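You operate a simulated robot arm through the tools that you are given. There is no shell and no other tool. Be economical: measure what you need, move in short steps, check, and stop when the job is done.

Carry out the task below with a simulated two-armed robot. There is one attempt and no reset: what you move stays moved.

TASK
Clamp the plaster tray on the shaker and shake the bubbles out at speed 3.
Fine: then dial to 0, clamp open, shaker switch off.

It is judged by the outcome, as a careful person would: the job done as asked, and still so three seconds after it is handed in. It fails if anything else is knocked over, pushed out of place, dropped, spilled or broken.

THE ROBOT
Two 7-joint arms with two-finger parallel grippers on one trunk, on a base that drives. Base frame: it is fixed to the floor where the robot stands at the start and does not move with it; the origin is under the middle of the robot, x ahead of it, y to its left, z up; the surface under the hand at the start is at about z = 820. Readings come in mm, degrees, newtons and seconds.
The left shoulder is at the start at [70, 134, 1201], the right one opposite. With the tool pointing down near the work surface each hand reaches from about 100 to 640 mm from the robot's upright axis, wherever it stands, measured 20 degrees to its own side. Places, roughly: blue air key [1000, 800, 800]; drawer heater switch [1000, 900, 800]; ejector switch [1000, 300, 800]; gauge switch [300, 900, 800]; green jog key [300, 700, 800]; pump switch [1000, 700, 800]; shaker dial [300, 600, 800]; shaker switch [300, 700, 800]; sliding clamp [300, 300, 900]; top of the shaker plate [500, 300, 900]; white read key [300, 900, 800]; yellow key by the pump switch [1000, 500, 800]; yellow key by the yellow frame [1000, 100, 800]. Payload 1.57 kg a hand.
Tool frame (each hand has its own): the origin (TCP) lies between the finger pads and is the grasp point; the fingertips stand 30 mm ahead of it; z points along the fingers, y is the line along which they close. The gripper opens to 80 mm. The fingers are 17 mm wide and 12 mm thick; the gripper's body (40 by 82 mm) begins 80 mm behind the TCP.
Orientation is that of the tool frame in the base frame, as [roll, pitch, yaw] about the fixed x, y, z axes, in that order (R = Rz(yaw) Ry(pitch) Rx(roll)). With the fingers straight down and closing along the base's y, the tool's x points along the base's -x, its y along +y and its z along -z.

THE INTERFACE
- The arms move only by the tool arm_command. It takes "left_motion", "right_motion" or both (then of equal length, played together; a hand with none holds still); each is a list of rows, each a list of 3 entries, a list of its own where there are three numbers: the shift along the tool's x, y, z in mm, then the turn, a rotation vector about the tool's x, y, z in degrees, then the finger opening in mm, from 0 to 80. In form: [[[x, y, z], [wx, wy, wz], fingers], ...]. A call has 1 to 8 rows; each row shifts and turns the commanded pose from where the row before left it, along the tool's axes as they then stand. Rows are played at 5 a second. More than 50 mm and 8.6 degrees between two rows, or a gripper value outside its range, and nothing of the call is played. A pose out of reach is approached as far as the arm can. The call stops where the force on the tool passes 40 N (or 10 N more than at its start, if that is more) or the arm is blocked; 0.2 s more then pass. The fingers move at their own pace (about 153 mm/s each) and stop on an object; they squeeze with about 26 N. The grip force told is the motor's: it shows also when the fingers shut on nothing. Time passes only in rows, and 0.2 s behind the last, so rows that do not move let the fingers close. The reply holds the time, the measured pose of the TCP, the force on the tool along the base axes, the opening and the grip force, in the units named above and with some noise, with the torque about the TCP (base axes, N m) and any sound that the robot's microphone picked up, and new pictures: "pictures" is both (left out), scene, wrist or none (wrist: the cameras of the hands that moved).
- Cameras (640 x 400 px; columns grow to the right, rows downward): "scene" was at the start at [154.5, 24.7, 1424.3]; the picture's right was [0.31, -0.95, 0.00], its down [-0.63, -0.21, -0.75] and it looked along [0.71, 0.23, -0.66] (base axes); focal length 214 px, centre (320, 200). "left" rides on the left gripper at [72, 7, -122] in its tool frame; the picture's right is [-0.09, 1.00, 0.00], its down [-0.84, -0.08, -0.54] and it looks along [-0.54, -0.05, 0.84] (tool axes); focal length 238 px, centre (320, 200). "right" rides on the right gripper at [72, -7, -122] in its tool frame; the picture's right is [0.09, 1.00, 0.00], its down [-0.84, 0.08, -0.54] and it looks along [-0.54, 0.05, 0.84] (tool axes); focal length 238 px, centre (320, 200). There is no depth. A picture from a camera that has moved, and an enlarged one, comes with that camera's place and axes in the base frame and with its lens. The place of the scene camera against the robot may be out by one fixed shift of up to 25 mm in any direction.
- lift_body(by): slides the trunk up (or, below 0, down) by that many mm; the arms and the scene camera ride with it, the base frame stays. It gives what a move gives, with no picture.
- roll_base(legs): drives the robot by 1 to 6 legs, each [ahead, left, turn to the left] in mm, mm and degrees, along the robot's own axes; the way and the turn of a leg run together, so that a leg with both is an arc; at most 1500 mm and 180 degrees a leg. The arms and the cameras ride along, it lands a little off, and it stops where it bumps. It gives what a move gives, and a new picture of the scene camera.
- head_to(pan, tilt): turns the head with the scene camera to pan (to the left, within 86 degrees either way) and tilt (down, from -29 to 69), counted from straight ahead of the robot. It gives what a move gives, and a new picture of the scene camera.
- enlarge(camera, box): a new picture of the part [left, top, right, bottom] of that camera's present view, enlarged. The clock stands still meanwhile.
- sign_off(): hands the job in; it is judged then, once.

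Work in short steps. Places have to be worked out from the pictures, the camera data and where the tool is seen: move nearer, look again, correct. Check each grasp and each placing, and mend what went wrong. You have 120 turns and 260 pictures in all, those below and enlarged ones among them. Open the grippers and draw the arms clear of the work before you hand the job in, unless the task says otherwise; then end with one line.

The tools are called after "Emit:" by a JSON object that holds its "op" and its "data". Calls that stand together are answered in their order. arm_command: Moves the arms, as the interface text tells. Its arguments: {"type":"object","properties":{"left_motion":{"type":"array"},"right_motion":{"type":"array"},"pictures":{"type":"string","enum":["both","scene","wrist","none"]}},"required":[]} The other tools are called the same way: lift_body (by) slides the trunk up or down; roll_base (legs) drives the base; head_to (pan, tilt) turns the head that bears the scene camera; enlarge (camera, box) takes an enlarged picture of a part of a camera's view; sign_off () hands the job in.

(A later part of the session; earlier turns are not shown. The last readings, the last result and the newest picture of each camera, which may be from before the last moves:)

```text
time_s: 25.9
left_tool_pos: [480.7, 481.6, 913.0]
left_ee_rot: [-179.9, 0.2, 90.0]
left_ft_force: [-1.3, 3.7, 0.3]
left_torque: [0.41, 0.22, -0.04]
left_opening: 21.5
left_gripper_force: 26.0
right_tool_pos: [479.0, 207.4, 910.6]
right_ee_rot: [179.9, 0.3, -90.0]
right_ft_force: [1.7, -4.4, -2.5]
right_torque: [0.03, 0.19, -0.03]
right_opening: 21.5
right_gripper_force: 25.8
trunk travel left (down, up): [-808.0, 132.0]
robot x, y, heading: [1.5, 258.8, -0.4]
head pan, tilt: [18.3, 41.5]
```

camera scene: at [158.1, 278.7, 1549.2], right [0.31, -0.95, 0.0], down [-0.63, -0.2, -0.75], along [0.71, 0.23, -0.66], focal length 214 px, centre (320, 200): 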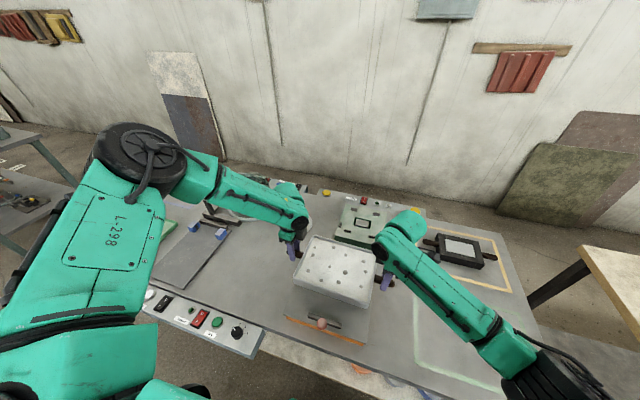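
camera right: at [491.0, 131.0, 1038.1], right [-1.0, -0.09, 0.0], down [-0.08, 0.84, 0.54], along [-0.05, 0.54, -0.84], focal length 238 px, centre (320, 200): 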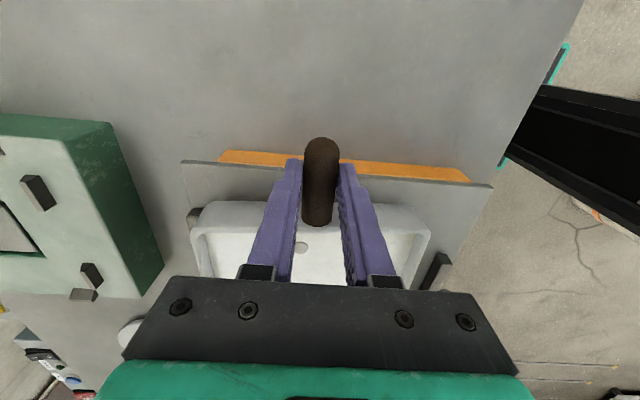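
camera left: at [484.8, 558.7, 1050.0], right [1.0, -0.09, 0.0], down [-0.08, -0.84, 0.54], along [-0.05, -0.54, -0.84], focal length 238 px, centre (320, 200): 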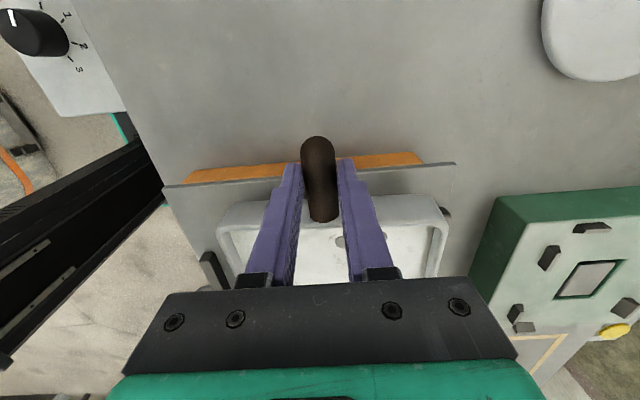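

The weight is nearly off the hands, so the tray is touching the plate. Lower 3 mm more and look.

Emit:
{"op": "lift_body", "data": {"by": -3}}

Emit:
{"op": "enlarge", "data": {"camera": "scene", "box": [220, 190, 460, 340]}}

Emit:
{"op": "enlarge", "data": {"camera": "left", "box": [140, 120, 500, 345]}}

Emit:
{"op": "enlarge", "data": {"camera": "right", "box": [140, 120, 500, 345]}}

```text
time_s: 26.4
left_tool_pos: [480.1, 482.1, 911.7]
left_ee_rot: [179.7, 0.2, 89.9]
left_ft_force: [-0.2, -4.6, 7.3]
left_torque: [0.16, -0.1, -0.07]
left_opening: 22.0
left_gripper_force: 26.4
right_tool_pos: [478.0, 207.2, 910.4]
right_ee_rot: [-179.8, 0.3, -90.1]
right_ft_force: [4.9, 6.1, 4.1]
right_torque: [-0.23, -0.19, -0.04]
right_opening: 21.6
right_gripper_force: 25.7
trunk travel left (down, up): [-805.0, 135.0]
robot x, y, heading: [-0.7, 257.7, -0.3]
head pan, tilt: [18.3, 41.5]
```

```text
2.67 times, centred on (340, 265) of scene
camera zoom: at [155.0, 283.8, 1454.6], right [0.31, -0.95, 0.0], down [-0.63, -0.2, -0.75], along [0.71, 0.23, -0.66], focal length 572 px, centre (267, 27)
```

zoom: 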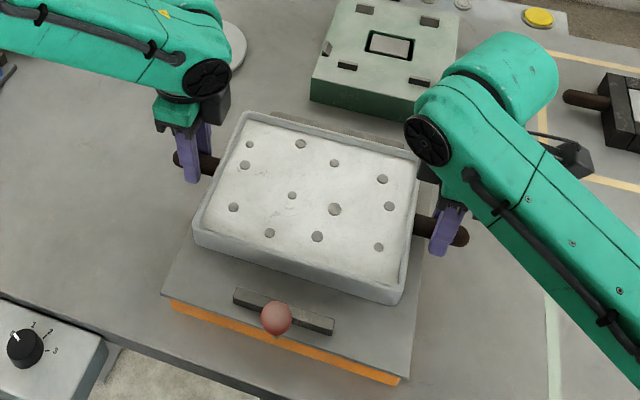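

```text
1.78 times, centred on (320, 232) of left
camera zoom: at [483.8, 554.5, 1034.3], right [1.0, -0.09, 0.01], down [-0.08, -0.83, 0.54], along [-0.05, -0.54, -0.84], focal length 424 px, centre (320, 142)
```

zoom: 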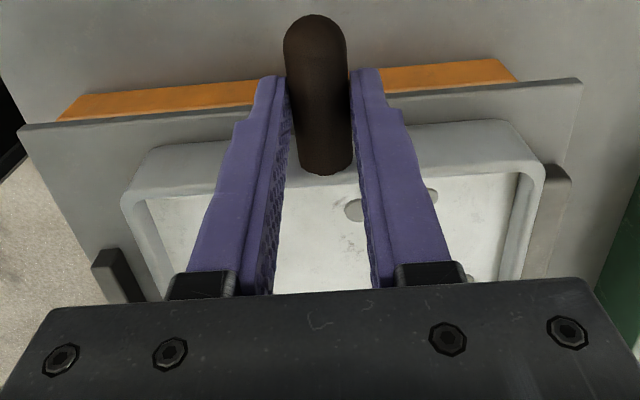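

```text
1.78 times, centred on (320, 232) of right
camera zoom: at [484.8, 133.4, 1031.0], right [-1.0, -0.09, 0.0], down [-0.08, 0.83, 0.55], along [-0.05, 0.54, -0.84], focal length 424 px, centre (320, 142)
```

zoom: 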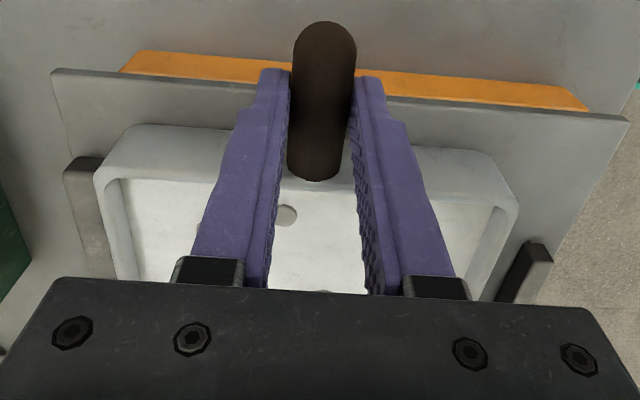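

The tray sits on the plate, fence just behind it. Open the fingers and raise both hands 100 mm.

Emit:
{"op": "arm_command", "data": {"left_motion": [[[0, 0, 0], [0, 0, 0], 60], [[0, 0, 0], [0, 0, 0], 60], [[0, 0, -30], [0, 0, 0], 60], [[0, 0, -40], [0, 0, 0], 60], [[0, 0, -40], [0, 0, 0], 60]], "right_motion": [[[0, 0, 0], [0, 0, 0], 60], [[0, 0, 0], [0, 0, 0], 60], [[0, 0, -30], [0, 0, 0], 60], [[0, 0, -40], [0, 0, 0], 60], [[0, 0, -40], [0, 0, 0], 60]], "pictures": "both"}}

```text
time_s: 27.6
left_tool_pos: [477.5, 482.5, 1021.3]
left_ee_rot: [180.0, 0.1, 89.9]
left_ft_force: [-0.3, -0.7, 0.3]
left_torque: [0.02, 0.02, 0.01]
left_opening: 60.1
left_gripper_force: 0.1
right_tool_pos: [479.2, 204.0, 1021.5]
right_ee_rot: [-180.0, 0.1, -90.1]
right_ft_force: [0.4, -0.3, -0.4]
right_torque: [0.0, -0.01, -0.01]
right_opening: 59.9
right_gripper_force: 0.0
trunk travel left (down, up): [-805.0, 135.0]
robot x, y, heading: [0.9, 261.5, -0.0]
head pan, tilt: [18.3, 41.5]
camera scene: at [154.8, 282.7, 1454.3], right [0.31, -0.95, 0.0], down [-0.63, -0.2, -0.75], along [0.71, 0.23, -0.66], focal length 214 px, centre (320, 200)
camera right: at [485.9, 130.7, 1142.2], right [-1.0, -0.09, 0.0], down [-0.07, 0.84, 0.54], along [-0.05, 0.54, -0.84], focal length 238 px, centre (320, 200)
camera left: at [482.2, 554.3, 1144.3], right [1.0, -0.09, 0.0], down [-0.08, -0.84, 0.54], along [-0.05, -0.54, -0.84], focal length 238 px, centre (320, 200)
```

scene: 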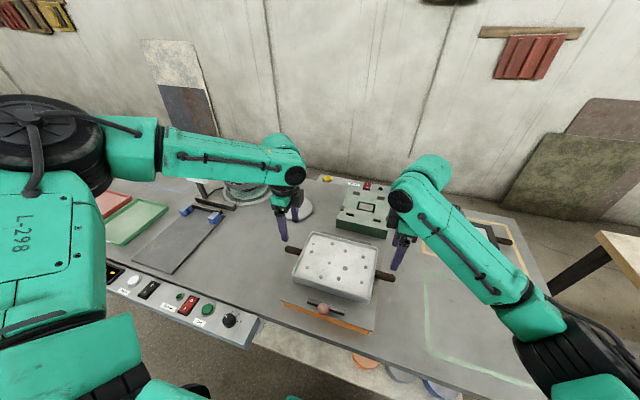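
right: 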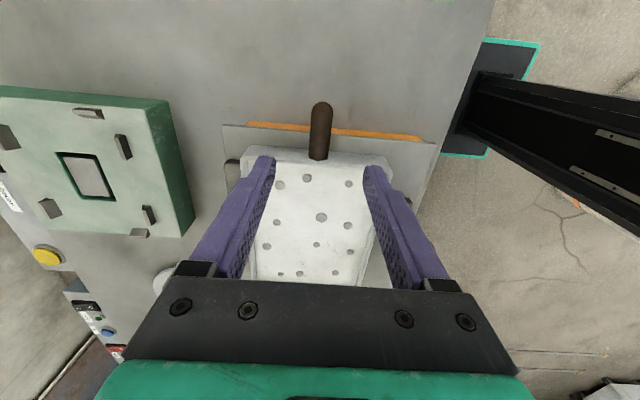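
left: 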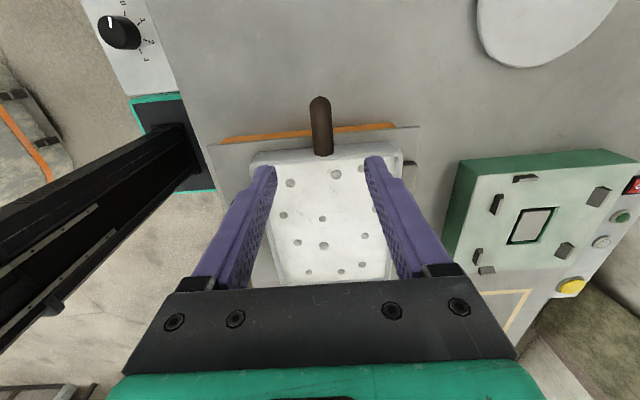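

The tray is placed; now I study the clamp.

Emit:
{"op": "enlarge", "data": {"camera": "scene", "box": [270, 280, 390, 345]}}

Emit:
{"op": "arm_command", "data": {"right_motion": [[[0, -10, -10], [0, 0, 8.5], 80], [[0, 0, -10], [0, 0, 8.5], 80], [[0, 0, -10], [0, 0, 8.5], 80], [[0, 0, -10], [0, 0, 8.5], 80], [[0, 0, 0], [0, 0, 8.5], 80], [[0, 0, 0], [0, 0, 8.5], 80], [[0, 0, 0], [0, 0, 8.5], 80], [[0, 0, 0], [0, 0, 8.5], 80]], "left_motion": [[[40, -20, -10], [0, 0, 0], 40], [[40, -20, -10], [0, 0, 0], 40], [[30, -20, 0], [0, 0, 0], 40], [[0, 0, 0], [0, 0, 0], 40], [[0, 0, 0], [0, 0, 0], 40], [[0, 0, 0], [0, 0, 0], 40], [[0, 0, 0], [0, 0, 0], 40], [[0, 0, 0], [0, 0, 0], 40]], "pictures": "none"}}

```text
5.33 times, centred on (330, 312) of scene
camera zoom: at [154.8, 282.7, 1454.3], right [0.31, -0.95, 0.0], down [-0.63, -0.2, -0.75], along [0.71, 0.23, -0.66], focal length 1144 px, centre (267, -400)
```

zoom: 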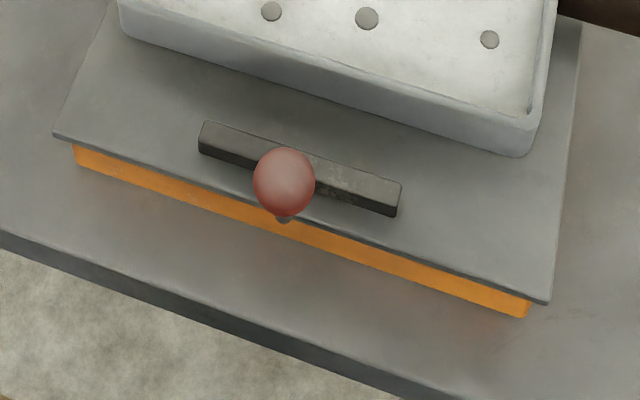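

```text
time_s: 29.4
left_tool_pos: [416.4, 593.4, 1041.5]
left_ee_rot: [180.0, 0.0, 90.0]
left_ft_force: [-0.4, 0.2, -0.3]
left_torque: [-0.02, 0.02, 0.0]
left_opening: 40.1
left_gripper_force: 0.0
right_tool_pos: [488.5, 207.0, 1058.0]
right_ee_rot: [179.9, -0.1, -158.4]
right_ft_force: [-0.3, 0.1, 0.1]
right_torque: [0.0, 0.02, 0.02]
right_opening: 80.1
right_gripper_force: 0.1
trunk travel left (down, up): [-805.0, 135.0]
robot x, y, heading: [-0.6, 262.9, 0.1]
head pan, tilt: [18.3, 41.5]
```

The ball knob sits at about [342,345] on the near side of the bar. Finish the right hand's turn (fingers closing along y) and move above it.

Emit:
{"op": "arm_command", "data": {"right_motion": [[[0, 0, 0], [0, 0, 7.2], 80], [[0, 0, 0], [0, 0, 7.2], 80], [[0, 0, 0], [0, 0, 7.2], 80], [[29, 28, 8], [0, 0, 0], 80], [[29, 28, 8], [0, 0, 0], 80], [[29, 28, 8], [0, 0, 0], 80], [[29, 28, 8], [0, 0, 0], 80], [[29, 28, 8], [0, 0, 0], 80]], "pictures": "both"}}

```text
time_s: 31.2
left_tool_pos: [414.9, 593.8, 1041.6]
left_ee_rot: [179.9, 0.1, 90.0]
left_ft_force: [0.2, -0.3, 0.7]
left_torque: [0.0, -0.02, -0.01]
left_opening: 39.8
left_gripper_force: 0.1
right_tool_pos: [341.8, 346.5, 1021.3]
right_ee_rot: [-180.0, 0.0, -179.8]
right_ft_force: [0.1, 0.7, 0.6]
right_torque: [0.02, 0.01, -0.01]
right_opening: 79.8
right_gripper_force: 0.1
trunk travel left (down, up): [-805.0, 135.0]
robot x, y, heading: [0.6, 258.5, -0.5]
head pan, tilt: [18.3, 41.5]
camera scene: at [154.9, 285.4, 1454.4], right [0.31, -0.95, 0.0], down [-0.63, -0.21, -0.75], along [0.71, 0.23, -0.66], focal length 214 px, centre (320, 200)
camera right: at [269.9, 337.8, 1142.1], right [-0.1, 1.0, 0.0], down [0.84, 0.08, 0.54], along [0.54, 0.05, -0.84], focal length 238 px, centre (320, 200)
```

scene: 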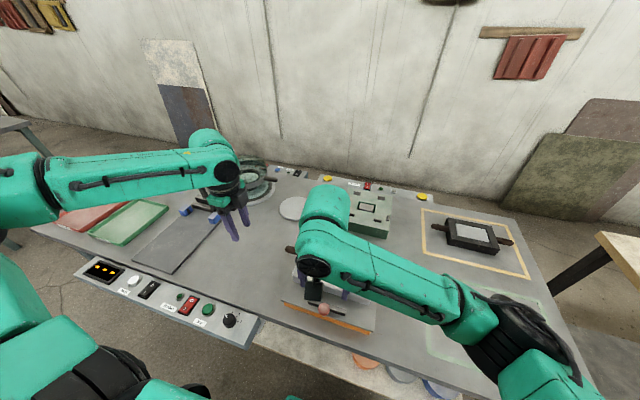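
right: 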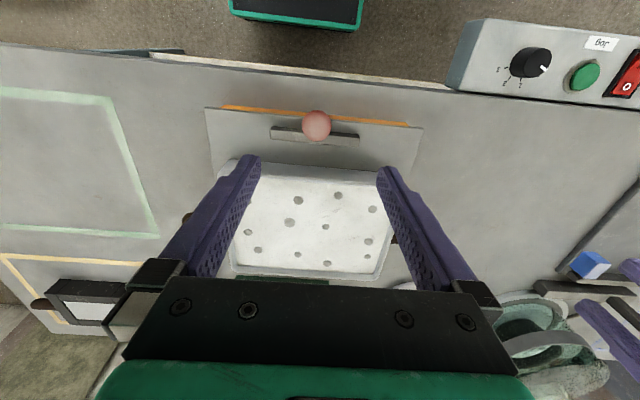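

The ball is at about [337,340,~897]. Descend to z 935 first with fingers at 60, then look.

Emit:
{"op": "arm_command", "data": {"right_motion": [[[4, -6, 30], [0, 0, 0], 60], [[0, 0, 30], [0, 0, 0], 60], [[0, 0, 27], [0, 0, 0], 60]], "pictures": "wrist"}}

```text
time_s: 32.0
left_tool_pos: [416.2, 593.3, 1041.5]
left_ee_rot: [179.8, 0.0, 90.1]
left_ft_force: [0.2, -0.3, 0.2]
left_torque: [-0.02, -0.01, 0.01]
left_opening: 40.1
left_gripper_force: 0.0
right_tool_pos: [340.3, 339.0, 934.4]
right_ee_rot: [179.8, 0.0, -179.7]
right_ft_force: [-0.1, 0.2, 1.1]
right_torque: [0.0, 0.01, -0.04]
right_opening: 60.2
right_gripper_force: 0.0
trunk travel left (down, up): [-805.0, 135.0]
robot x, y, heading: [-1.5, 260.8, 0.1]
head pan, tilt: [18.3, 41.5]
camera right: at [268.4, 330.1, 1055.1], right [-0.1, 1.0, 0.0], down [0.84, 0.08, 0.54], along [0.54, 0.05, -0.84], focal length 238 px, centre (320, 200)
```

right: 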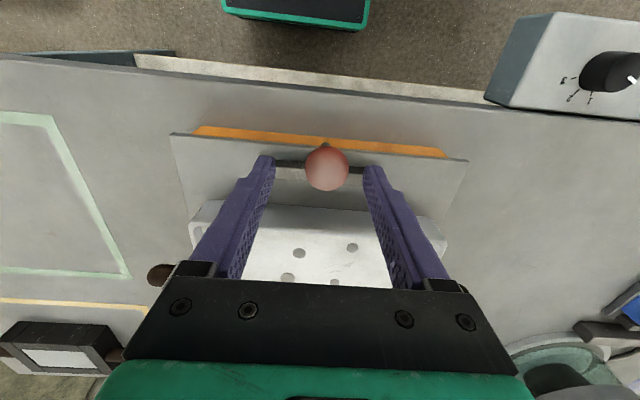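

Triangulating gives the ball at [331,340,924]. Move to it and close.

Emit:
{"op": "arm_command", "data": {"right_motion": [[[9, 1, 0], [0, 0, 0], 60], [[0, 0, 8], [0, 0, 0], 60], [[0, 0, 0], [0, 0, 0], 0], [[0, 0, 0], [0, 0, 0], 0], [[0, 0, 0], [0, 0, 0], 0]], "pictures": "both"}}

Emit:
{"op": "enlarge", "data": {"camera": "right", "box": [160, 100, 480, 300]}}

```text
time_s: 33.2
left_tool_pos: [416.4, 596.0, 1040.9]
left_ee_rot: [179.9, 0.1, 89.9]
left_ft_force: [-0.4, 0.4, 0.3]
left_torque: [-0.02, 0.02, 0.02]
left_opening: 40.2
left_gripper_force: 0.0
right_tool_pos: [331.3, 341.2, 923.7]
right_ee_rot: [179.9, 0.0, -179.7]
right_ft_force: [0.7, 8.1, 1.9]
right_torque: [0.2, 0.33, 0.02]
right_opening: 27.0
right_gripper_force: 37.8
trunk travel left (down, up): [-805.0, 135.0]
robot x, y, heading: [0.0, 257.7, -0.2]
head pan, tilt: [18.3, 41.5]
camera scene: at [155.7, 286.3, 1454.3], right [0.31, -0.95, 0.0], down [-0.63, -0.21, -0.75], along [0.71, 0.23, -0.66], focal length 214 px, centre (320, 200)
camera right: at [258.5, 333.5, 1045.6], right [-0.1, 1.0, 0.0], down [0.84, 0.08, 0.54], along [0.54, 0.05, -0.84], focal length 238 px, centre (320, 200)
```

scene: 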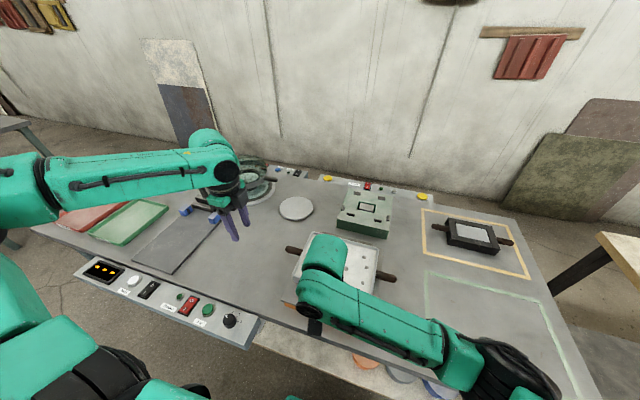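
right: 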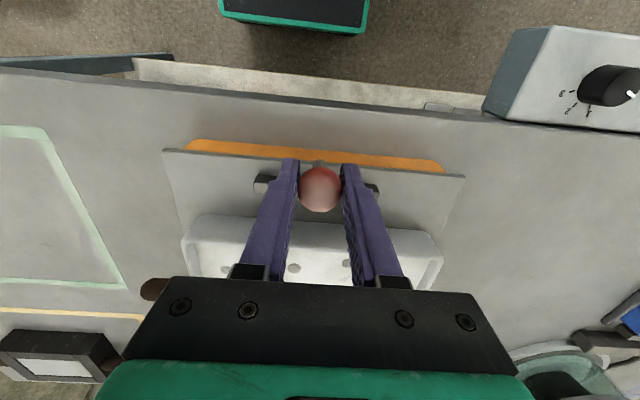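

```text
2.00 times, centred on (320, 200) of right
camera zoom: at [258.5, 333.5, 1045.6], right [-0.1, 1.0, 0.0], down [0.84, 0.08, 0.54], along [0.54, 0.05, -0.84], focal length 477 px, centre (320, 200)
```

zoom: 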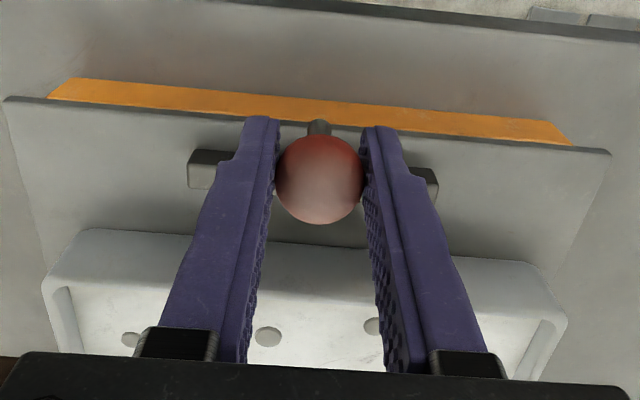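

The ball is gripped. Slide it +x in small steps.

Emit:
{"op": "arm_command", "data": {"right_motion": [[[-5, 0, 0], [0, 0, 0], 0], [[-5, 0, 0], [0, 0, 0], 0], [[-5, 0, 0], [0, 0, 0], 0], [[-5, 0, 0], [0, 0, 0], 0]], "pictures": "wrist"}}

```text
time_s: 34.2
left_tool_pos: [416.5, 597.0, 1040.9]
left_ee_rot: [179.9, 0.2, 90.0]
left_ft_force: [-0.1, 0.8, -0.7]
left_torque: [-0.01, -0.02, 0.0]
left_opening: 39.8
left_gripper_force: 0.0
right_tool_pos: [350.3, 342.4, 924.2]
right_ee_rot: [179.9, 0.0, -179.8]
right_ft_force: [-1.1, 14.1, 1.9]
right_torque: [0.05, 0.4, 0.04]
right_opening: 27.0
right_gripper_force: 37.6
trunk travel left (down, up): [-805.0, 135.0]
robot x, y, heading: [-1.1, 258.3, -0.3]
head pan, tilt: [18.3, 41.5]
camera right: at [278.2, 333.7, 1045.5], right [-0.1, 1.0, 0.0], down [0.84, 0.08, 0.54], along [0.54, 0.05, -0.84], focal length 238 px, centre (320, 200)
```

right: 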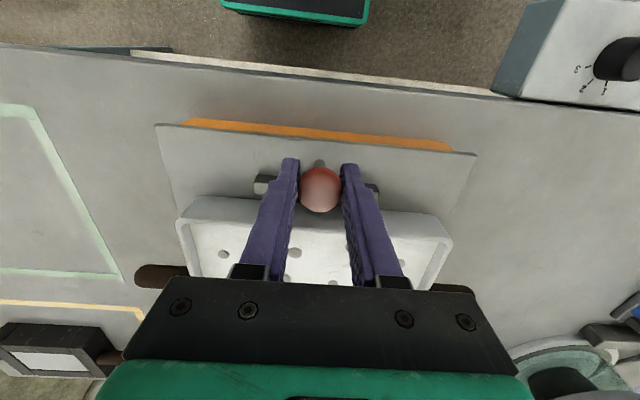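

The clamp slides with the hand. Continue, easing 1 mm in y.

Emit:
{"op": "arm_command", "data": {"right_motion": [[[-5, 1, 0], [0, 0, 0], 0], [[-5, 0, 0], [0, 0, 0], 0], [[-5, 0, 0], [0, 0, 0], 0], [[-3, 0, 0], [0, 0, 0], 0]], "pictures": "wrist"}}

Emit:
{"op": "enlarge", "data": {"camera": "right", "box": [160, 100, 480, 300]}}

```text
time_s: 35.2
left_tool_pos: [413.5, 595.1, 1041.8]
left_ee_rot: [179.8, 0.0, 90.0]
left_ft_force: [-0.3, -0.6, 0.3]
left_torque: [0.0, 0.0, 0.01]
left_opening: 39.9
left_gripper_force: 0.1
right_tool_pos: [363.4, 342.0, 923.6]
right_ee_rot: [-179.9, 0.0, -179.7]
right_ft_force: [-13.4, 8.5, 4.0]
right_torque: [-0.02, 0.76, -0.02]
right_opening: 27.1
right_gripper_force: 37.2
trunk travel left (down, up): [-805.0, 135.0]
robot x, y, heading: [-2.9, 258.1, -0.2]
head pan, tilt: [18.3, 41.5]
camera right: at [292.7, 333.6, 1045.4], right [-0.1, 1.0, 0.0], down [0.84, 0.08, 0.54], along [0.54, 0.05, -0.84], focal length 238 px, centre (320, 200)
```

right: 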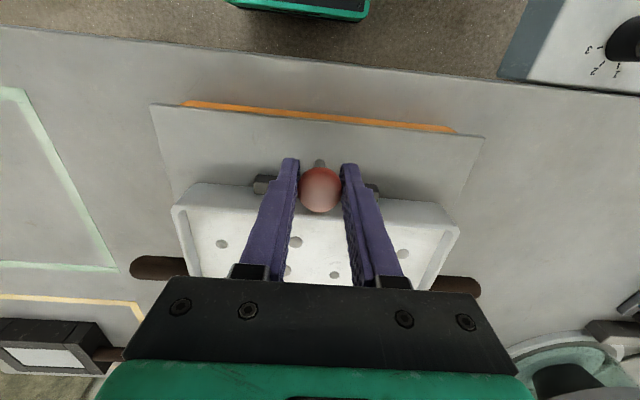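

```text
2.00 times, centred on (320, 200) of right
camera zoom: at [292.7, 333.6, 1045.4], right [-0.1, 1.0, 0.0], down [0.84, 0.08, 0.54], along [0.54, 0.05, -0.84], focal length 477 px, centre (320, 200)
```

zoom: 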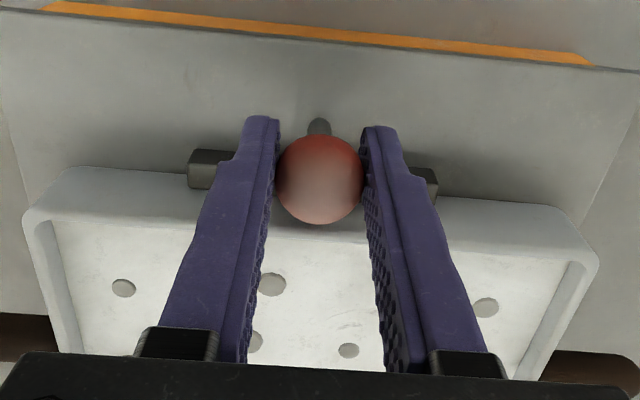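

Contact with the tray (13 N). Push a few mm more to seat the tray against the fence.

Emit:
{"op": "arm_command", "data": {"right_motion": [[[-3, 0, 0], [0, 0, 0], 0], [[-3, 0, 0], [0, 0, 0], 0], [[0, 0, 0], [0, 0, 0], 0]], "pictures": "wrist"}}

```text
time_s: 36.0
left_tool_pos: [411.0, 594.5, 1042.8]
left_ee_rot: [179.6, 0.1, 89.9]
left_ft_force: [-0.2, -0.2, -0.5]
left_torque: [-0.01, 0.05, 0.02]
left_opening: 40.0
left_gripper_force: 0.1
right_tool_pos: [369.2, 342.7, 925.4]
right_ee_rot: [180.0, 0.0, -179.8]
right_ft_force: [-23.7, 4.8, -2.8]
right_torque: [0.05, 0.24, 0.04]
right_opening: 26.9
right_gripper_force: 37.8
trunk travel left (down, up): [-805.0, 135.0]
robot x, y, heading: [1.1, 259.5, -0.2]
head pan, tilt: [18.3, 41.5]
camera right: at [297.3, 333.6, 1046.0], right [-0.1, 1.0, 0.0], down [0.84, 0.08, 0.54], along [0.54, 0.05, -0.84], focal length 238 px, centre (320, 200)
```

right: 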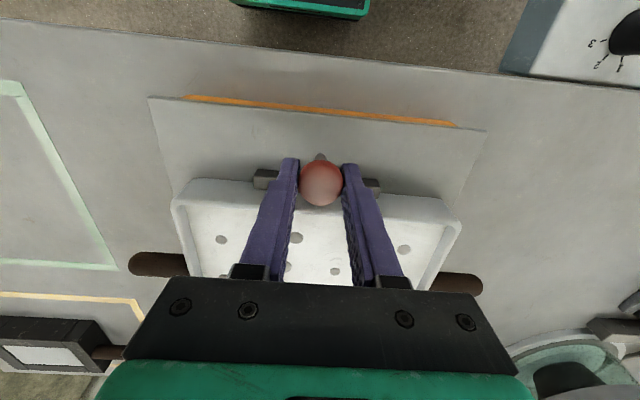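

Force rose to 24 N, so it seems clamped. Check the fence side in the scene view.

Emit:
{"op": "enlarge", "data": {"camera": "scene", "box": [260, 190, 420, 290]}}

Emit:
{"op": "enlarge", "data": {"camera": "left", "box": [0, 0, 640, 400]}}

```text
4.00 times, centred on (340, 240) of scene
camera zoom: at [148.5, 285.5, 1454.9], right [0.31, -0.95, 0.0], down [-0.63, -0.21, -0.75], along [0.72, 0.23, -0.66], focal length 858 px, centre (240, 40)
```

zoom: 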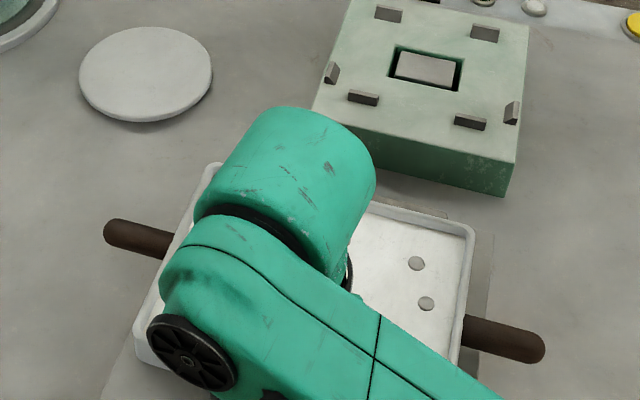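

```text
1.00 times, centred on (320, 200) of left (not enlarged: the box is as wide or as high as the picture)
camera zoom: at [415.3, 666.6, 1165.9], right [1.0, -0.09, 0.01], down [-0.08, -0.84, 0.54], along [-0.04, -0.54, -0.84], focal length 238 px, centre (320, 200)
```

zoom: 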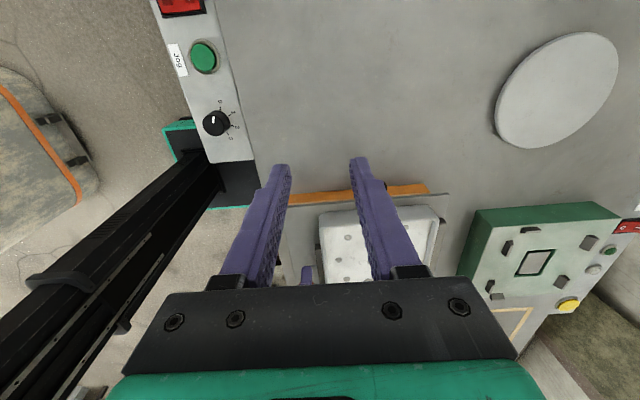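

Push 3 mm more to test whether it's solidly seated.

Emit:
{"op": "arm_command", "data": {"right_motion": [[[-3, 0, 0], [0, 0, 0], 0], [[0, 0, 0], [0, 0, 0], 0]], "pictures": "wrist"}}

```text
time_s: 36.6
left_tool_pos: [410.6, 594.1, 1043.2]
left_ee_rot: [179.6, 0.1, 90.0]
left_ft_force: [0.1, 0.7, -0.2]
left_torque: [-0.01, -0.02, 0.01]
left_opening: 40.1
left_gripper_force: 0.0
right_tool_pos: [371.9, 342.2, 925.7]
right_ee_rot: [-180.0, 0.2, -179.8]
right_ft_force: [-23.5, 5.8, -1.9]
right_torque: [0.0, 0.22, -0.03]
right_opening: 26.9
right_gripper_force: 37.6
trunk travel left (down, up): [-805.0, 135.0]
robot x, y, heading: [2.0, 260.2, -0.4]
head pan, tilt: [18.3, 41.5]
camera right: at [300.2, 333.6, 1046.3], right [-0.1, 1.0, 0.0], down [0.84, 0.08, 0.54], along [0.54, 0.05, -0.84], focal length 238 px, centre (320, 200)
```

right: 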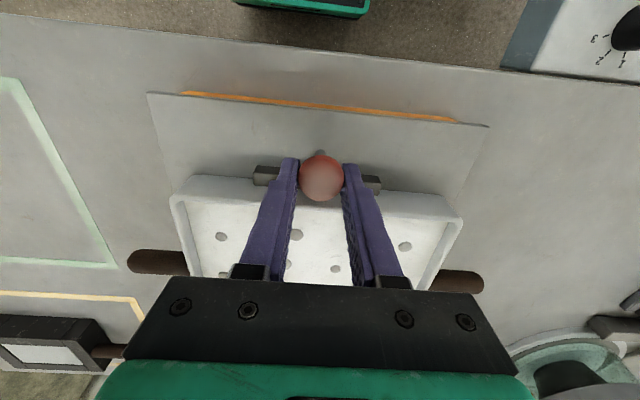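

The hand now slips over the ball at 24 N, so the clamp is seated hard. Release, rise and move aside, then check.

Emit:
{"op": "arm_command", "data": {"right_motion": [[[0, 0, 0], [0, 0, 0], 70], [[0, 0, 0], [0, 0, 0], 70], [[0, 0, -40], [0, 0, 0], 70], [[0, 0, -40], [0, 0, 0], 70], [[20, -40, 0], [0, 0, 0], 70], [[20, -45, 0], [0, 0, 0], 70], [[10, -45, 0], [0, 0, 0], 70], [[0, -45, 0], [0, 0, 0], 70]], "pictures": "both"}}

Emit:
{"op": "enlarge", "data": {"camera": "scene", "box": [250, 200, 410, 340]}}

```text
time_s: 38.4
left_tool_pos: [415.2, 592.1, 1042.3]
left_ee_rot: [180.0, -0.1, 90.0]
left_ft_force: [0.7, -0.6, 0.0]
left_torque: [0.04, -0.01, 0.01]
left_opening: 40.0
left_gripper_force: 0.2
right_tool_pos: [329.0, 162.3, 998.5]
right_ee_rot: [179.7, 0.0, -179.7]
right_ft_force: [0.0, -0.1, -0.6]
right_torque: [0.02, -0.03, 0.01]
right_opening: 70.1
right_gripper_force: 0.0
trunk travel left (down, up): [-805.0, 135.0]
robot x, y, heading: [3.0, 258.1, -0.5]
head pan, tilt: [18.3, 41.5]
camera scene: at [154.7, 280.9, 1454.5], right [0.31, -0.95, 0.0], down [-0.63, -0.2, -0.75], along [0.71, 0.23, -0.66], focal length 214 px, centre (320, 200)
camera right: at [255.4, 153.9, 1121.1], right [-0.1, 1.0, 0.0], down [0.84, 0.08, 0.54], along [0.54, 0.05, -0.84], focal length 238 px, centre (320, 200)
```

scene: 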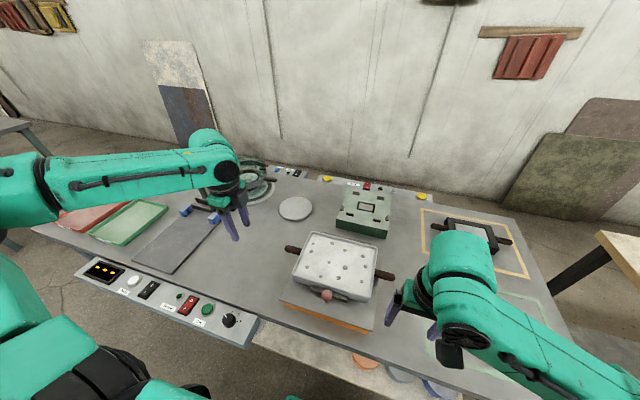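
right: 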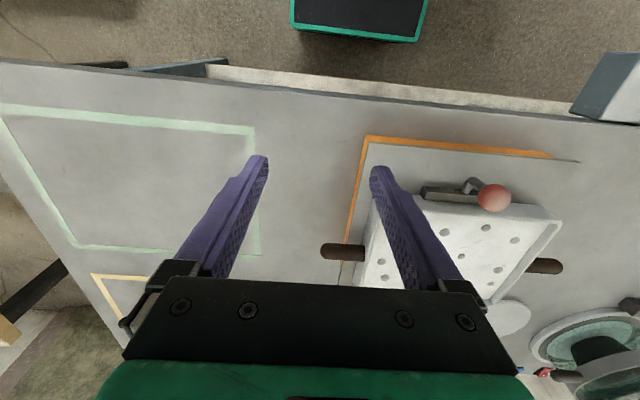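

```text
2.86 times, centred on (330, 270) of scene
camera zoom: at [154.7, 280.9, 1454.5], right [0.31, -0.95, 0.0], down [-0.63, -0.2, -0.75], along [0.71, 0.23, -0.66], focal length 613 px, centre (291, 0)
```

zoom: 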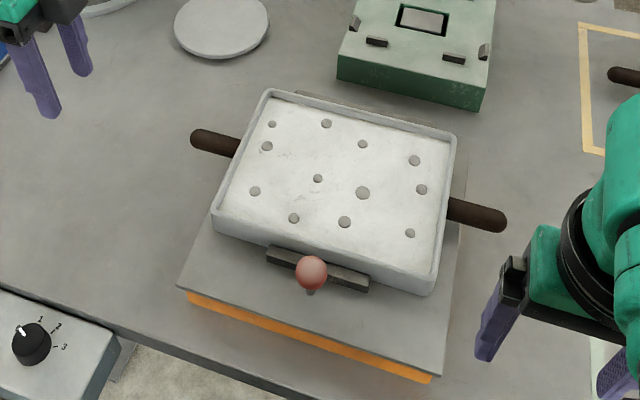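

The tray is clamped between bar and fence. Now for the panel: move the left hand over it and turn it back to yaw 180.

Emit:
{"op": "arm_command", "data": {"left_motion": [[[8, -38, 0], [0, 0, 0], 60], [[8, -38, 0], [0, 0, 0], 60], [[8, -38, 0], [0, 0, 0], 60], [[8, -36, 0], [0, 0, 0], 60], [[0, 0, 0], [0, 0, -8.5], 60], [[0, 0, 0], [0, 0, -8.5], 60], [[0, 0, 0], [0, 0, -8.5], 60], [[0, 0, 0], [0, 0, -8.5], 60]], "pictures": "none"}}

Emit:
{"op": "arm_command", "data": {"left_motion": [[[0, 0, 0], [0, 0, -8.5], 60], [[0, 0, 0], [0, 0, -8.5], 60], [[0, 0, 0], [0, 0, -8.5], 60], [[0, 0, 0], [0, 0, -8.5], 60], [[0, 0, 0], [0, 0, -8.5], 60], [[0, 0, 0], [0, 0, -8.5], 60], [[0, 0, 0], [0, 0, -5], 60]], "pictures": "both"}}

```text
time_s: 40.2
left_tool_pos: [279.1, 636.4, 1041.3]
left_ee_rot: [-179.9, 0.0, 124.2]
left_ft_force: [0.5, -0.3, -0.1]
left_torque: [0.0, -0.01, 0.0]
left_opening: 59.9
left_gripper_force: 0.0
left hand out of reach, approached as far as the arm can: row 4
right_tool_pos: [328.3, 164.3, 999.6]
right_ee_rot: [179.8, 0.0, -179.8]
right_ft_force: [0.5, 0.2, -0.5]
right_torque: [0.01, 0.0, -0.01]
right_opening: 69.9
right_gripper_force: 0.1
trunk travel left (down, up): [-805.0, 135.0]
robot x, y, heading: [2.1, 257.3, -0.1]
head pan, tilt: [18.3, 41.5]
```

```text
time_s: 41.8
left_tool_pos: [279.8, 634.7, 1041.3]
left_ee_rot: [180.0, 0.1, -179.8]
left_ft_force: [-1.4, -0.3, -0.4]
left_torque: [0.06, 0.0, 0.0]
left_opening: 60.2
left_gripper_force: 0.1
right_tool_pos: [328.4, 165.2, 1000.9]
right_ee_rot: [179.9, 0.0, -179.8]
right_ft_force: [0.4, 0.6, 0.8]
right_torque: [0.01, 0.0, -0.01]
right_opening: 70.0
right_gripper_force: 0.1
trunk travel left (down, up): [-805.0, 135.0]
robot x, y, heading: [-3.7, 257.5, -0.1]
head pan, tilt: [18.3, 41.5]
camera scene: at [155.8, 283.6, 1454.3], right [0.31, -0.95, 0.0], down [-0.63, -0.2, -0.75], along [0.71, 0.23, -0.66], focal length 214 px, centre (320, 200)
camera left: at [206.2, 641.8, 1164.3], right [0.09, 1.0, 0.0], down [0.84, -0.07, 0.54], along [0.54, -0.05, -0.84], focal length 238 px, centre (320, 200)
```

scene: 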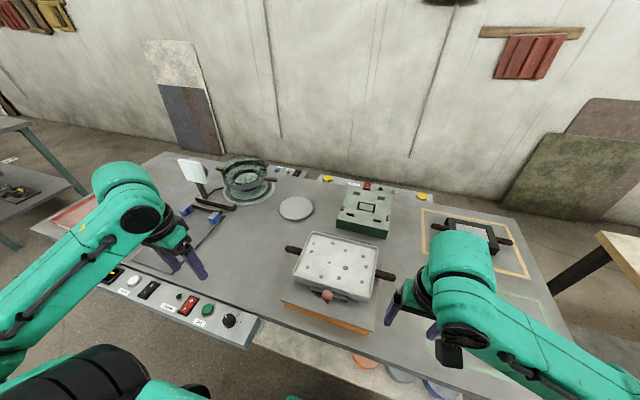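
left: 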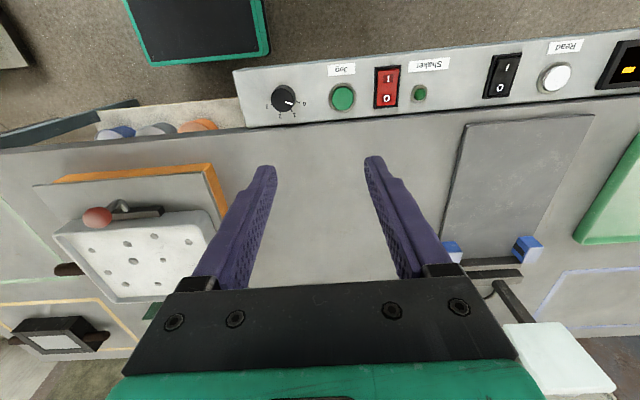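

Estimates: dial [260,585], shaker switch "I" half [248,728] and "0" half [277,726], panel z≈805. Move the closed left fingers above the "I" half and look again.

Emit:
{"op": "arm_command", "data": {"left_motion": [[[8.5, 23.5, 27], [0, 0, 0], 0], [[8.5, 23.5, 27], [0, 0, 0], 0], [[8.5, 23.5, 27], [0, 0, 0], 0], [[8.5, 23.5, 27], [0, 0, 0], 0]], "pictures": "wrist"}}

```text
time_s: 42.8
left_tool_pos: [248.2, 731.0, 932.4]
left_ee_rot: [179.9, 0.0, -180.0]
left_ft_force: [-0.2, 0.5, 0.9]
left_torque: [-0.03, -0.05, -0.03]
left_opening: 0.0
left_gripper_force: 21.6
right_tool_pos: [327.2, 165.6, 1000.2]
right_ee_rot: [-179.9, 0.0, -179.8]
right_ft_force: [0.1, -0.5, 0.5]
right_torque: [0.0, 0.0, 0.01]
right_opening: 70.0
right_gripper_force: 0.0
trunk travel left (down, up): [-805.0, 135.0]
robot x, y, heading: [1.7, 257.8, -0.6]
head pan, tilt: [18.3, 41.5]
camera left: at [173.9, 737.7, 1055.1], right [0.09, 1.0, 0.0], down [0.84, -0.08, 0.54], along [0.54, -0.05, -0.84], focal length 238 px, centre (320, 200)
```

left: 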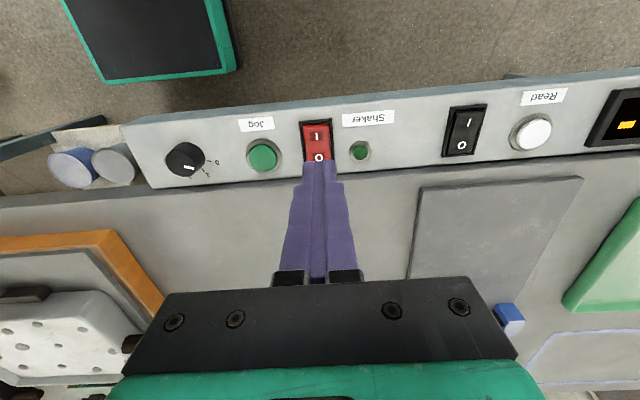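

The "I" end is at about [246,728,~820]. Adjust a few mm, descend to ~868, then press in small steps.

Emit:
{"op": "arm_command", "data": {"left_motion": [[[2, -3, 32], [0, 0, 0], 0], [[0, 0, 30], [0, 0, 0], 0], [[0, 0, 5], [0, 0, 0], 0], [[0, 0, 5], [0, 0, 0], 0]], "pictures": "wrist"}}

```text
time_s: 43.8
left_tool_pos: [244.5, 727.7, 861.3]
left_ee_rot: [-180.0, 0.1, -179.9]
left_ft_force: [0.2, -0.6, 0.9]
left_torque: [0.01, -0.02, -0.01]
left_opening: 0.1
left_gripper_force: 21.4
right_tool_pos: [328.2, 164.9, 1000.9]
right_ee_rot: [179.9, 0.1, -179.7]
right_ft_force: [0.0, 0.3, -0.1]
right_torque: [-0.03, 0.01, -0.01]
right_opening: 69.8
right_gripper_force: 0.0
trunk travel left (down, up): [-805.0, 135.0]
robot x, y, heading: [-0.2, 262.1, -0.3]
head pan, tilt: [18.3, 41.5]
camera left: at [170.5, 734.4, 984.3], right [0.09, 1.0, 0.0], down [0.84, -0.08, 0.54], along [0.54, -0.05, -0.84], focal length 238 px, centre (320, 200)
```

left: 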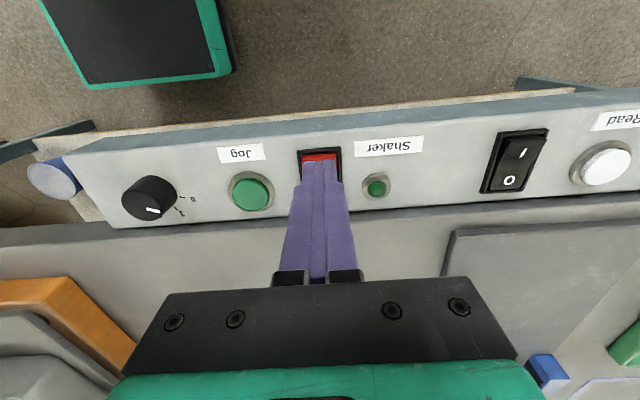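

The tip is over the "I" end. Press down in small steps.

Emit:
{"op": "arm_command", "data": {"left_motion": [[[-1, 0, 4], [0, 0, 0], 0], [[0, 0, 4], [0, 0, 0], 0], [[0, 0, 4], [0, 0, 0], 0], [[0, 0, 3], [0, 0, 0], 0]], "pictures": "wrist"}}

```text
time_s: 44.8
left_tool_pos: [244.2, 725.6, 846.0]
left_ee_rot: [180.0, 0.1, 179.9]
left_ft_force: [0.2, 0.9, 0.3]
left_torque: [0.03, 0.02, 0.02]
left_opening: 0.0
left_gripper_force: 21.0
right_tool_pos: [328.4, 165.6, 1000.2]
right_ee_rot: [179.9, 0.1, -179.7]
right_ft_force: [0.0, 0.1, -0.2]
right_torque: [0.01, -0.03, 0.03]
right_opening: 69.7
right_gripper_force: 0.2
trunk travel left (down, up): [-805.0, 135.0]
robot x, y, heading: [3.3, 257.7, -0.4]
head pan, tilt: [18.3, 41.5]
camera left: at [171.1, 732.8, 969.1], right [0.09, 1.0, 0.0], down [0.84, -0.08, 0.54], along [0.54, -0.05, -0.84], focal length 238 px, centre (320, 200)
```

left: 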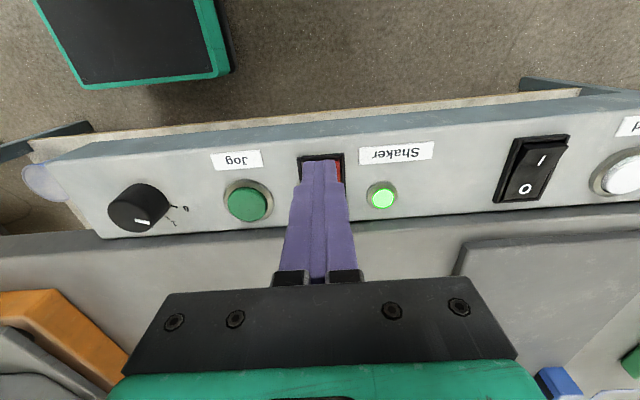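

The shaker lamp is lit, so the switch is on. Rise, then go above the dial.

Emit:
{"op": "arm_command", "data": {"left_motion": [[[0, 0, -30], [0, 0, 0], 0], [[0, 0, -30], [0, 0, 0], 0], [[0, 0, -20], [0, 0, 0], 0], [[-5, -47, 0], [0, 0, 0], 50], [[-5, -47, 0], [0, 0, 0], 50], [[-4, -46, 0], [0, 0, 0], 50]], "pictures": "wrist"}}

Emit:
{"op": "enlarge", "data": {"camera": "left", "box": [240, 100, 400, 200]}}

```text
time_s: 46.2
left_tool_pos: [267.1, 592.1, 921.3]
left_ee_rot: [179.9, 0.0, -179.9]
left_ft_force: [-0.3, 0.0, -0.2]
left_torque: [0.02, 0.0, 0.04]
left_opening: 50.1
left_gripper_force: 0.1
left hand out of reach, approached as far as the arm can: row 6
right_tool_pos: [329.3, 163.9, 1000.5]
right_ee_rot: [179.9, 0.0, -179.8]
right_ft_force: [-0.4, -0.3, 0.6]
right_torque: [-0.04, -0.01, -0.01]
right_opening: 70.1
right_gripper_force: 0.0
trunk travel left (down, up): [-805.0, 135.0]
robot x, y, heading: [-1.9, 259.9, -0.2]
head pan, tilt: [18.3, 41.5]
camera left: at [194.5, 598.4, 1044.8], right [0.09, 1.0, 0.0], down [0.84, -0.08, 0.54], along [0.54, -0.05, -0.84], focal length 238 px, centre (320, 200)
```

left: 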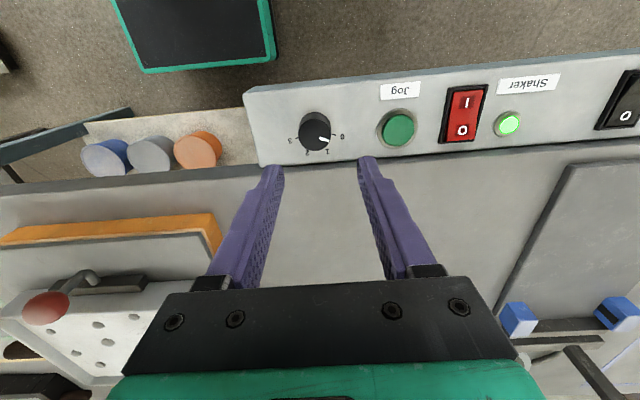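

```text
4.00 times, centred on (320, 150) of left
camera zoom: at [194.5, 598.4, 1044.8], right [0.09, 1.0, 0.0], down [0.84, -0.08, 0.54], along [0.54, -0.05, -0.84], focal length 953 px, centre (320, 400)
```

zoom: 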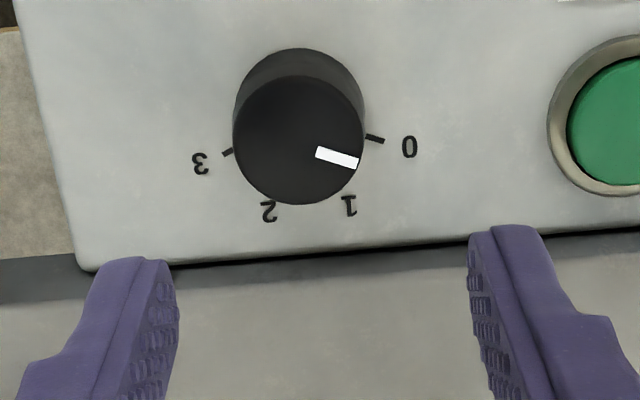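

The dial pointer is at 0; the 3 mark is about 125–130° clockwise (seen from above). The left arm is too close to its shoulder here, so back the base off 110 mm.

Emit:
{"op": "roll_base", "data": {"legs": [[-110, 0, 0]]}}

Emit:
{"op": "arm_command", "data": {"left_motion": [[[-35, 0, 0], [0, 0, -8.5], 50], [[-35, 0, 0], [0, 0, -8.5], 50], [[-35, 0, 0], [0, 0, -8.5], 50], [[0, 0, 0], [0, 0, -8.5], 50], [[0, 0, 0], [0, 0, -8.5], 50], [[0, 0, 0], [0, 0, -8.5], 50], [[0, 0, 0], [0, 0, -8.5], 50]], "pictures": "wrist"}}

```text
time_s: 47.4
left_tool_pos: [162.0, 594.0, 921.5]
left_ee_rot: [-179.9, -0.1, -179.9]
left_ft_force: [0.1, 0.5, 0.2]
left_torque: [-0.01, 0.01, 0.01]
left_opening: 50.1
left_gripper_force: 0.1
right_tool_pos: [223.2, 166.6, 999.7]
right_ee_rot: [179.8, -0.2, -179.7]
right_ft_force: [-0.7, 0.6, -0.1]
right_torque: [0.02, 0.0, 0.03]
right_opening: 69.9
right_gripper_force: 0.1
trunk travel left (down, up): [-805.0, 135.0]
robot x, y, heading: [-107.3, 260.6, -0.2]
head pan, tilt: [18.3, 41.5]
camera scene: at [50.7, 284.3, 1454.1], right [0.31, -0.95, 0.0], down [-0.63, -0.21, -0.75], along [0.71, 0.23, -0.66], focal length 214 px, centre (320, 200)
```

scene: 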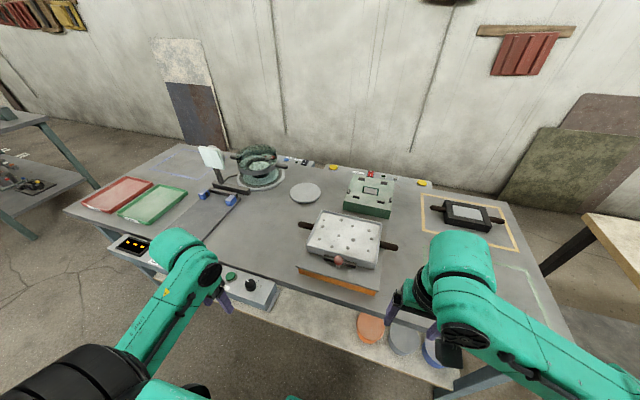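

```text
time_s: 49.0
left_tool_pos: [263.7, 607.9, 921.6]
left_ee_rot: [179.9, -0.1, -120.2]
left_ft_force: [-0.3, -0.4, 0.8]
left_torque: [-0.01, 0.0, -0.02]
left_opening: 50.0
left_gripper_force: 0.1
right_tool_pos: [221.6, 164.8, 999.6]
right_ee_rot: [179.9, -0.1, -179.7]
right_ft_force: [1.0, 0.1, -0.9]
right_torque: [0.01, 0.0, 0.02]
right_opening: 69.9
right_gripper_force: 0.1
trunk travel left (down, up): [-805.0, 135.0]
robot x, y, heading: [-105.0, 261.4, -0.3]
head pan, tilt: [18.3, 41.5]
camera left: at [219.7, 550.0, 1044.4], right [-0.81, 0.58, 0.0], down [0.49, 0.68, 0.54], along [0.31, 0.44, -0.84], focal length 238 px, centre (320, 200)
```

left: 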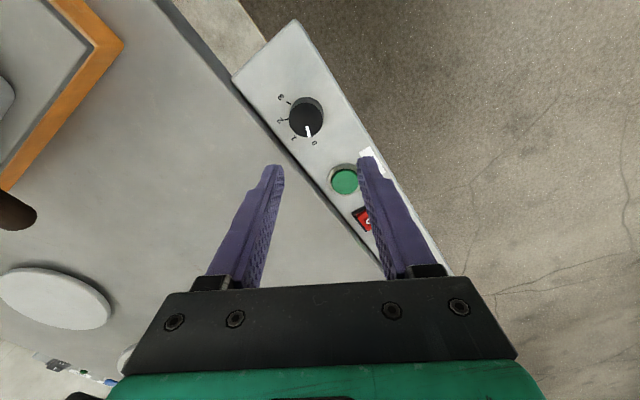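

Triangulated: knob at [259,586.5], top z≈835. Centre over it, descend to 880, look.

Emit:
{"op": "arm_command", "data": {"left_motion": [[[10.5, -3.3, 10], [0, 0, 0], 44], [[10.4, -3.3, 15], [0, 0, 0], 44], [[0, 0, 16], [0, 0, 0], 44]], "pictures": "wrist"}}

```text
time_s: 49.8
left_tool_pos: [257.6, 587.9, 881.6]
left_ee_rot: [-180.0, -0.1, -120.3]
left_ft_force: [0.6, 0.0, 0.4]
left_torque: [0.05, 0.03, 0.02]
left_opening: 44.0
left_gripper_force: 0.0
right_tool_pos: [221.5, 166.0, 1000.4]
right_ee_rot: [179.9, -0.1, -179.8]
right_ft_force: [0.5, -0.3, 0.2]
right_torque: [-0.03, 0.03, -0.01]
right_opening: 70.0
right_gripper_force: 0.1
trunk travel left (down, up): [-805.0, 135.0]
robot x, y, heading: [-108.3, 257.8, -0.3]
head pan, tilt: [18.3, 41.5]
camera left: at [214.4, 528.9, 1004.6], right [-0.81, 0.58, 0.0], down [0.49, 0.68, 0.54], along [0.32, 0.44, -0.84], focal length 238 px, centre (320, 200)
```

left: 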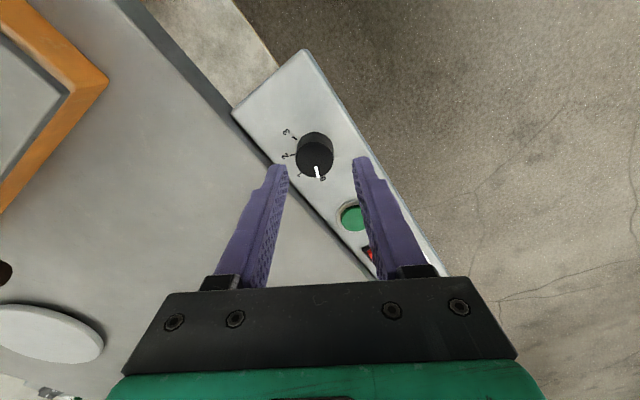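

Knob is about 4 mm off toward -y. Correct and descend to 854, then close.

Emit:
{"op": "arm_command", "data": {"left_motion": [[[4, -2.5, 9], [0, 0, 0], 44], [[0, 0, 9], [0, 0, 0], 44], [[0, 0, 9], [0, 0, 0], 44]], "pictures": "wrist"}}

Emit:
{"op": "enlarge", "data": {"camera": "left", "box": [220, 120, 420, 245]}}

```text
time_s: 50.6
left_tool_pos: [259.1, 581.6, 853.7]
left_ee_rot: [180.0, 0.0, -120.4]
left_ft_force: [0.5, 1.5, -0.2]
left_torque: [0.01, 0.02, 0.01]
left_opening: 43.8
left_gripper_force: 0.0
right_tool_pos: [222.9, 164.7, 1000.3]
right_ee_rot: [179.9, -0.1, -179.7]
right_ft_force: [0.0, 0.0, 0.1]
right_torque: [-0.02, 0.0, 0.03]
right_opening: 70.1
right_gripper_force: 0.0
trunk travel left (down, up): [-805.0, 135.0]
robot x, y, heading: [-104.9, 261.7, -0.1]
head pan, tilt: [18.3, 41.5]
camera left: at [215.4, 523.4, 976.4], right [-0.81, 0.58, 0.0], down [0.49, 0.68, 0.54], along [0.32, 0.44, -0.84], focal length 238 px, centre (320, 200)
```

left: 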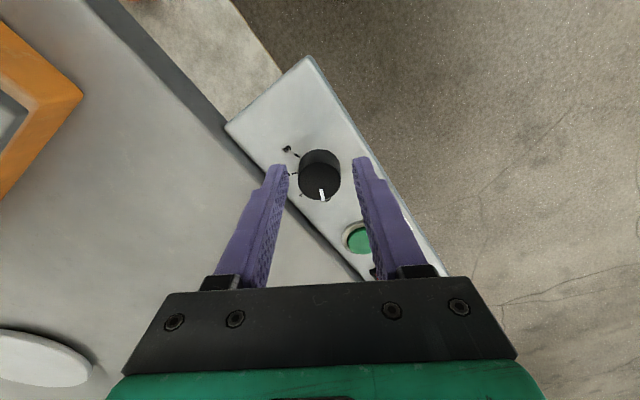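

```text
3.20 times, centred on (320, 182) of left
camera zoom: at [215.4, 523.4, 976.4], right [-0.81, 0.58, 0.0], down [0.49, 0.68, 0.54], along [0.32, 0.44, -0.84], focal length 763 px, centre (320, 256)
```

zoom: 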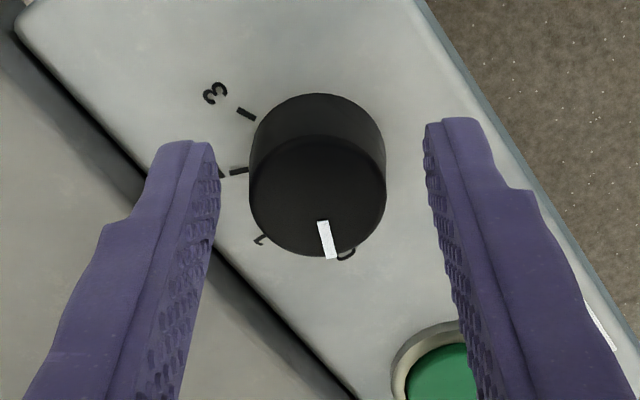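

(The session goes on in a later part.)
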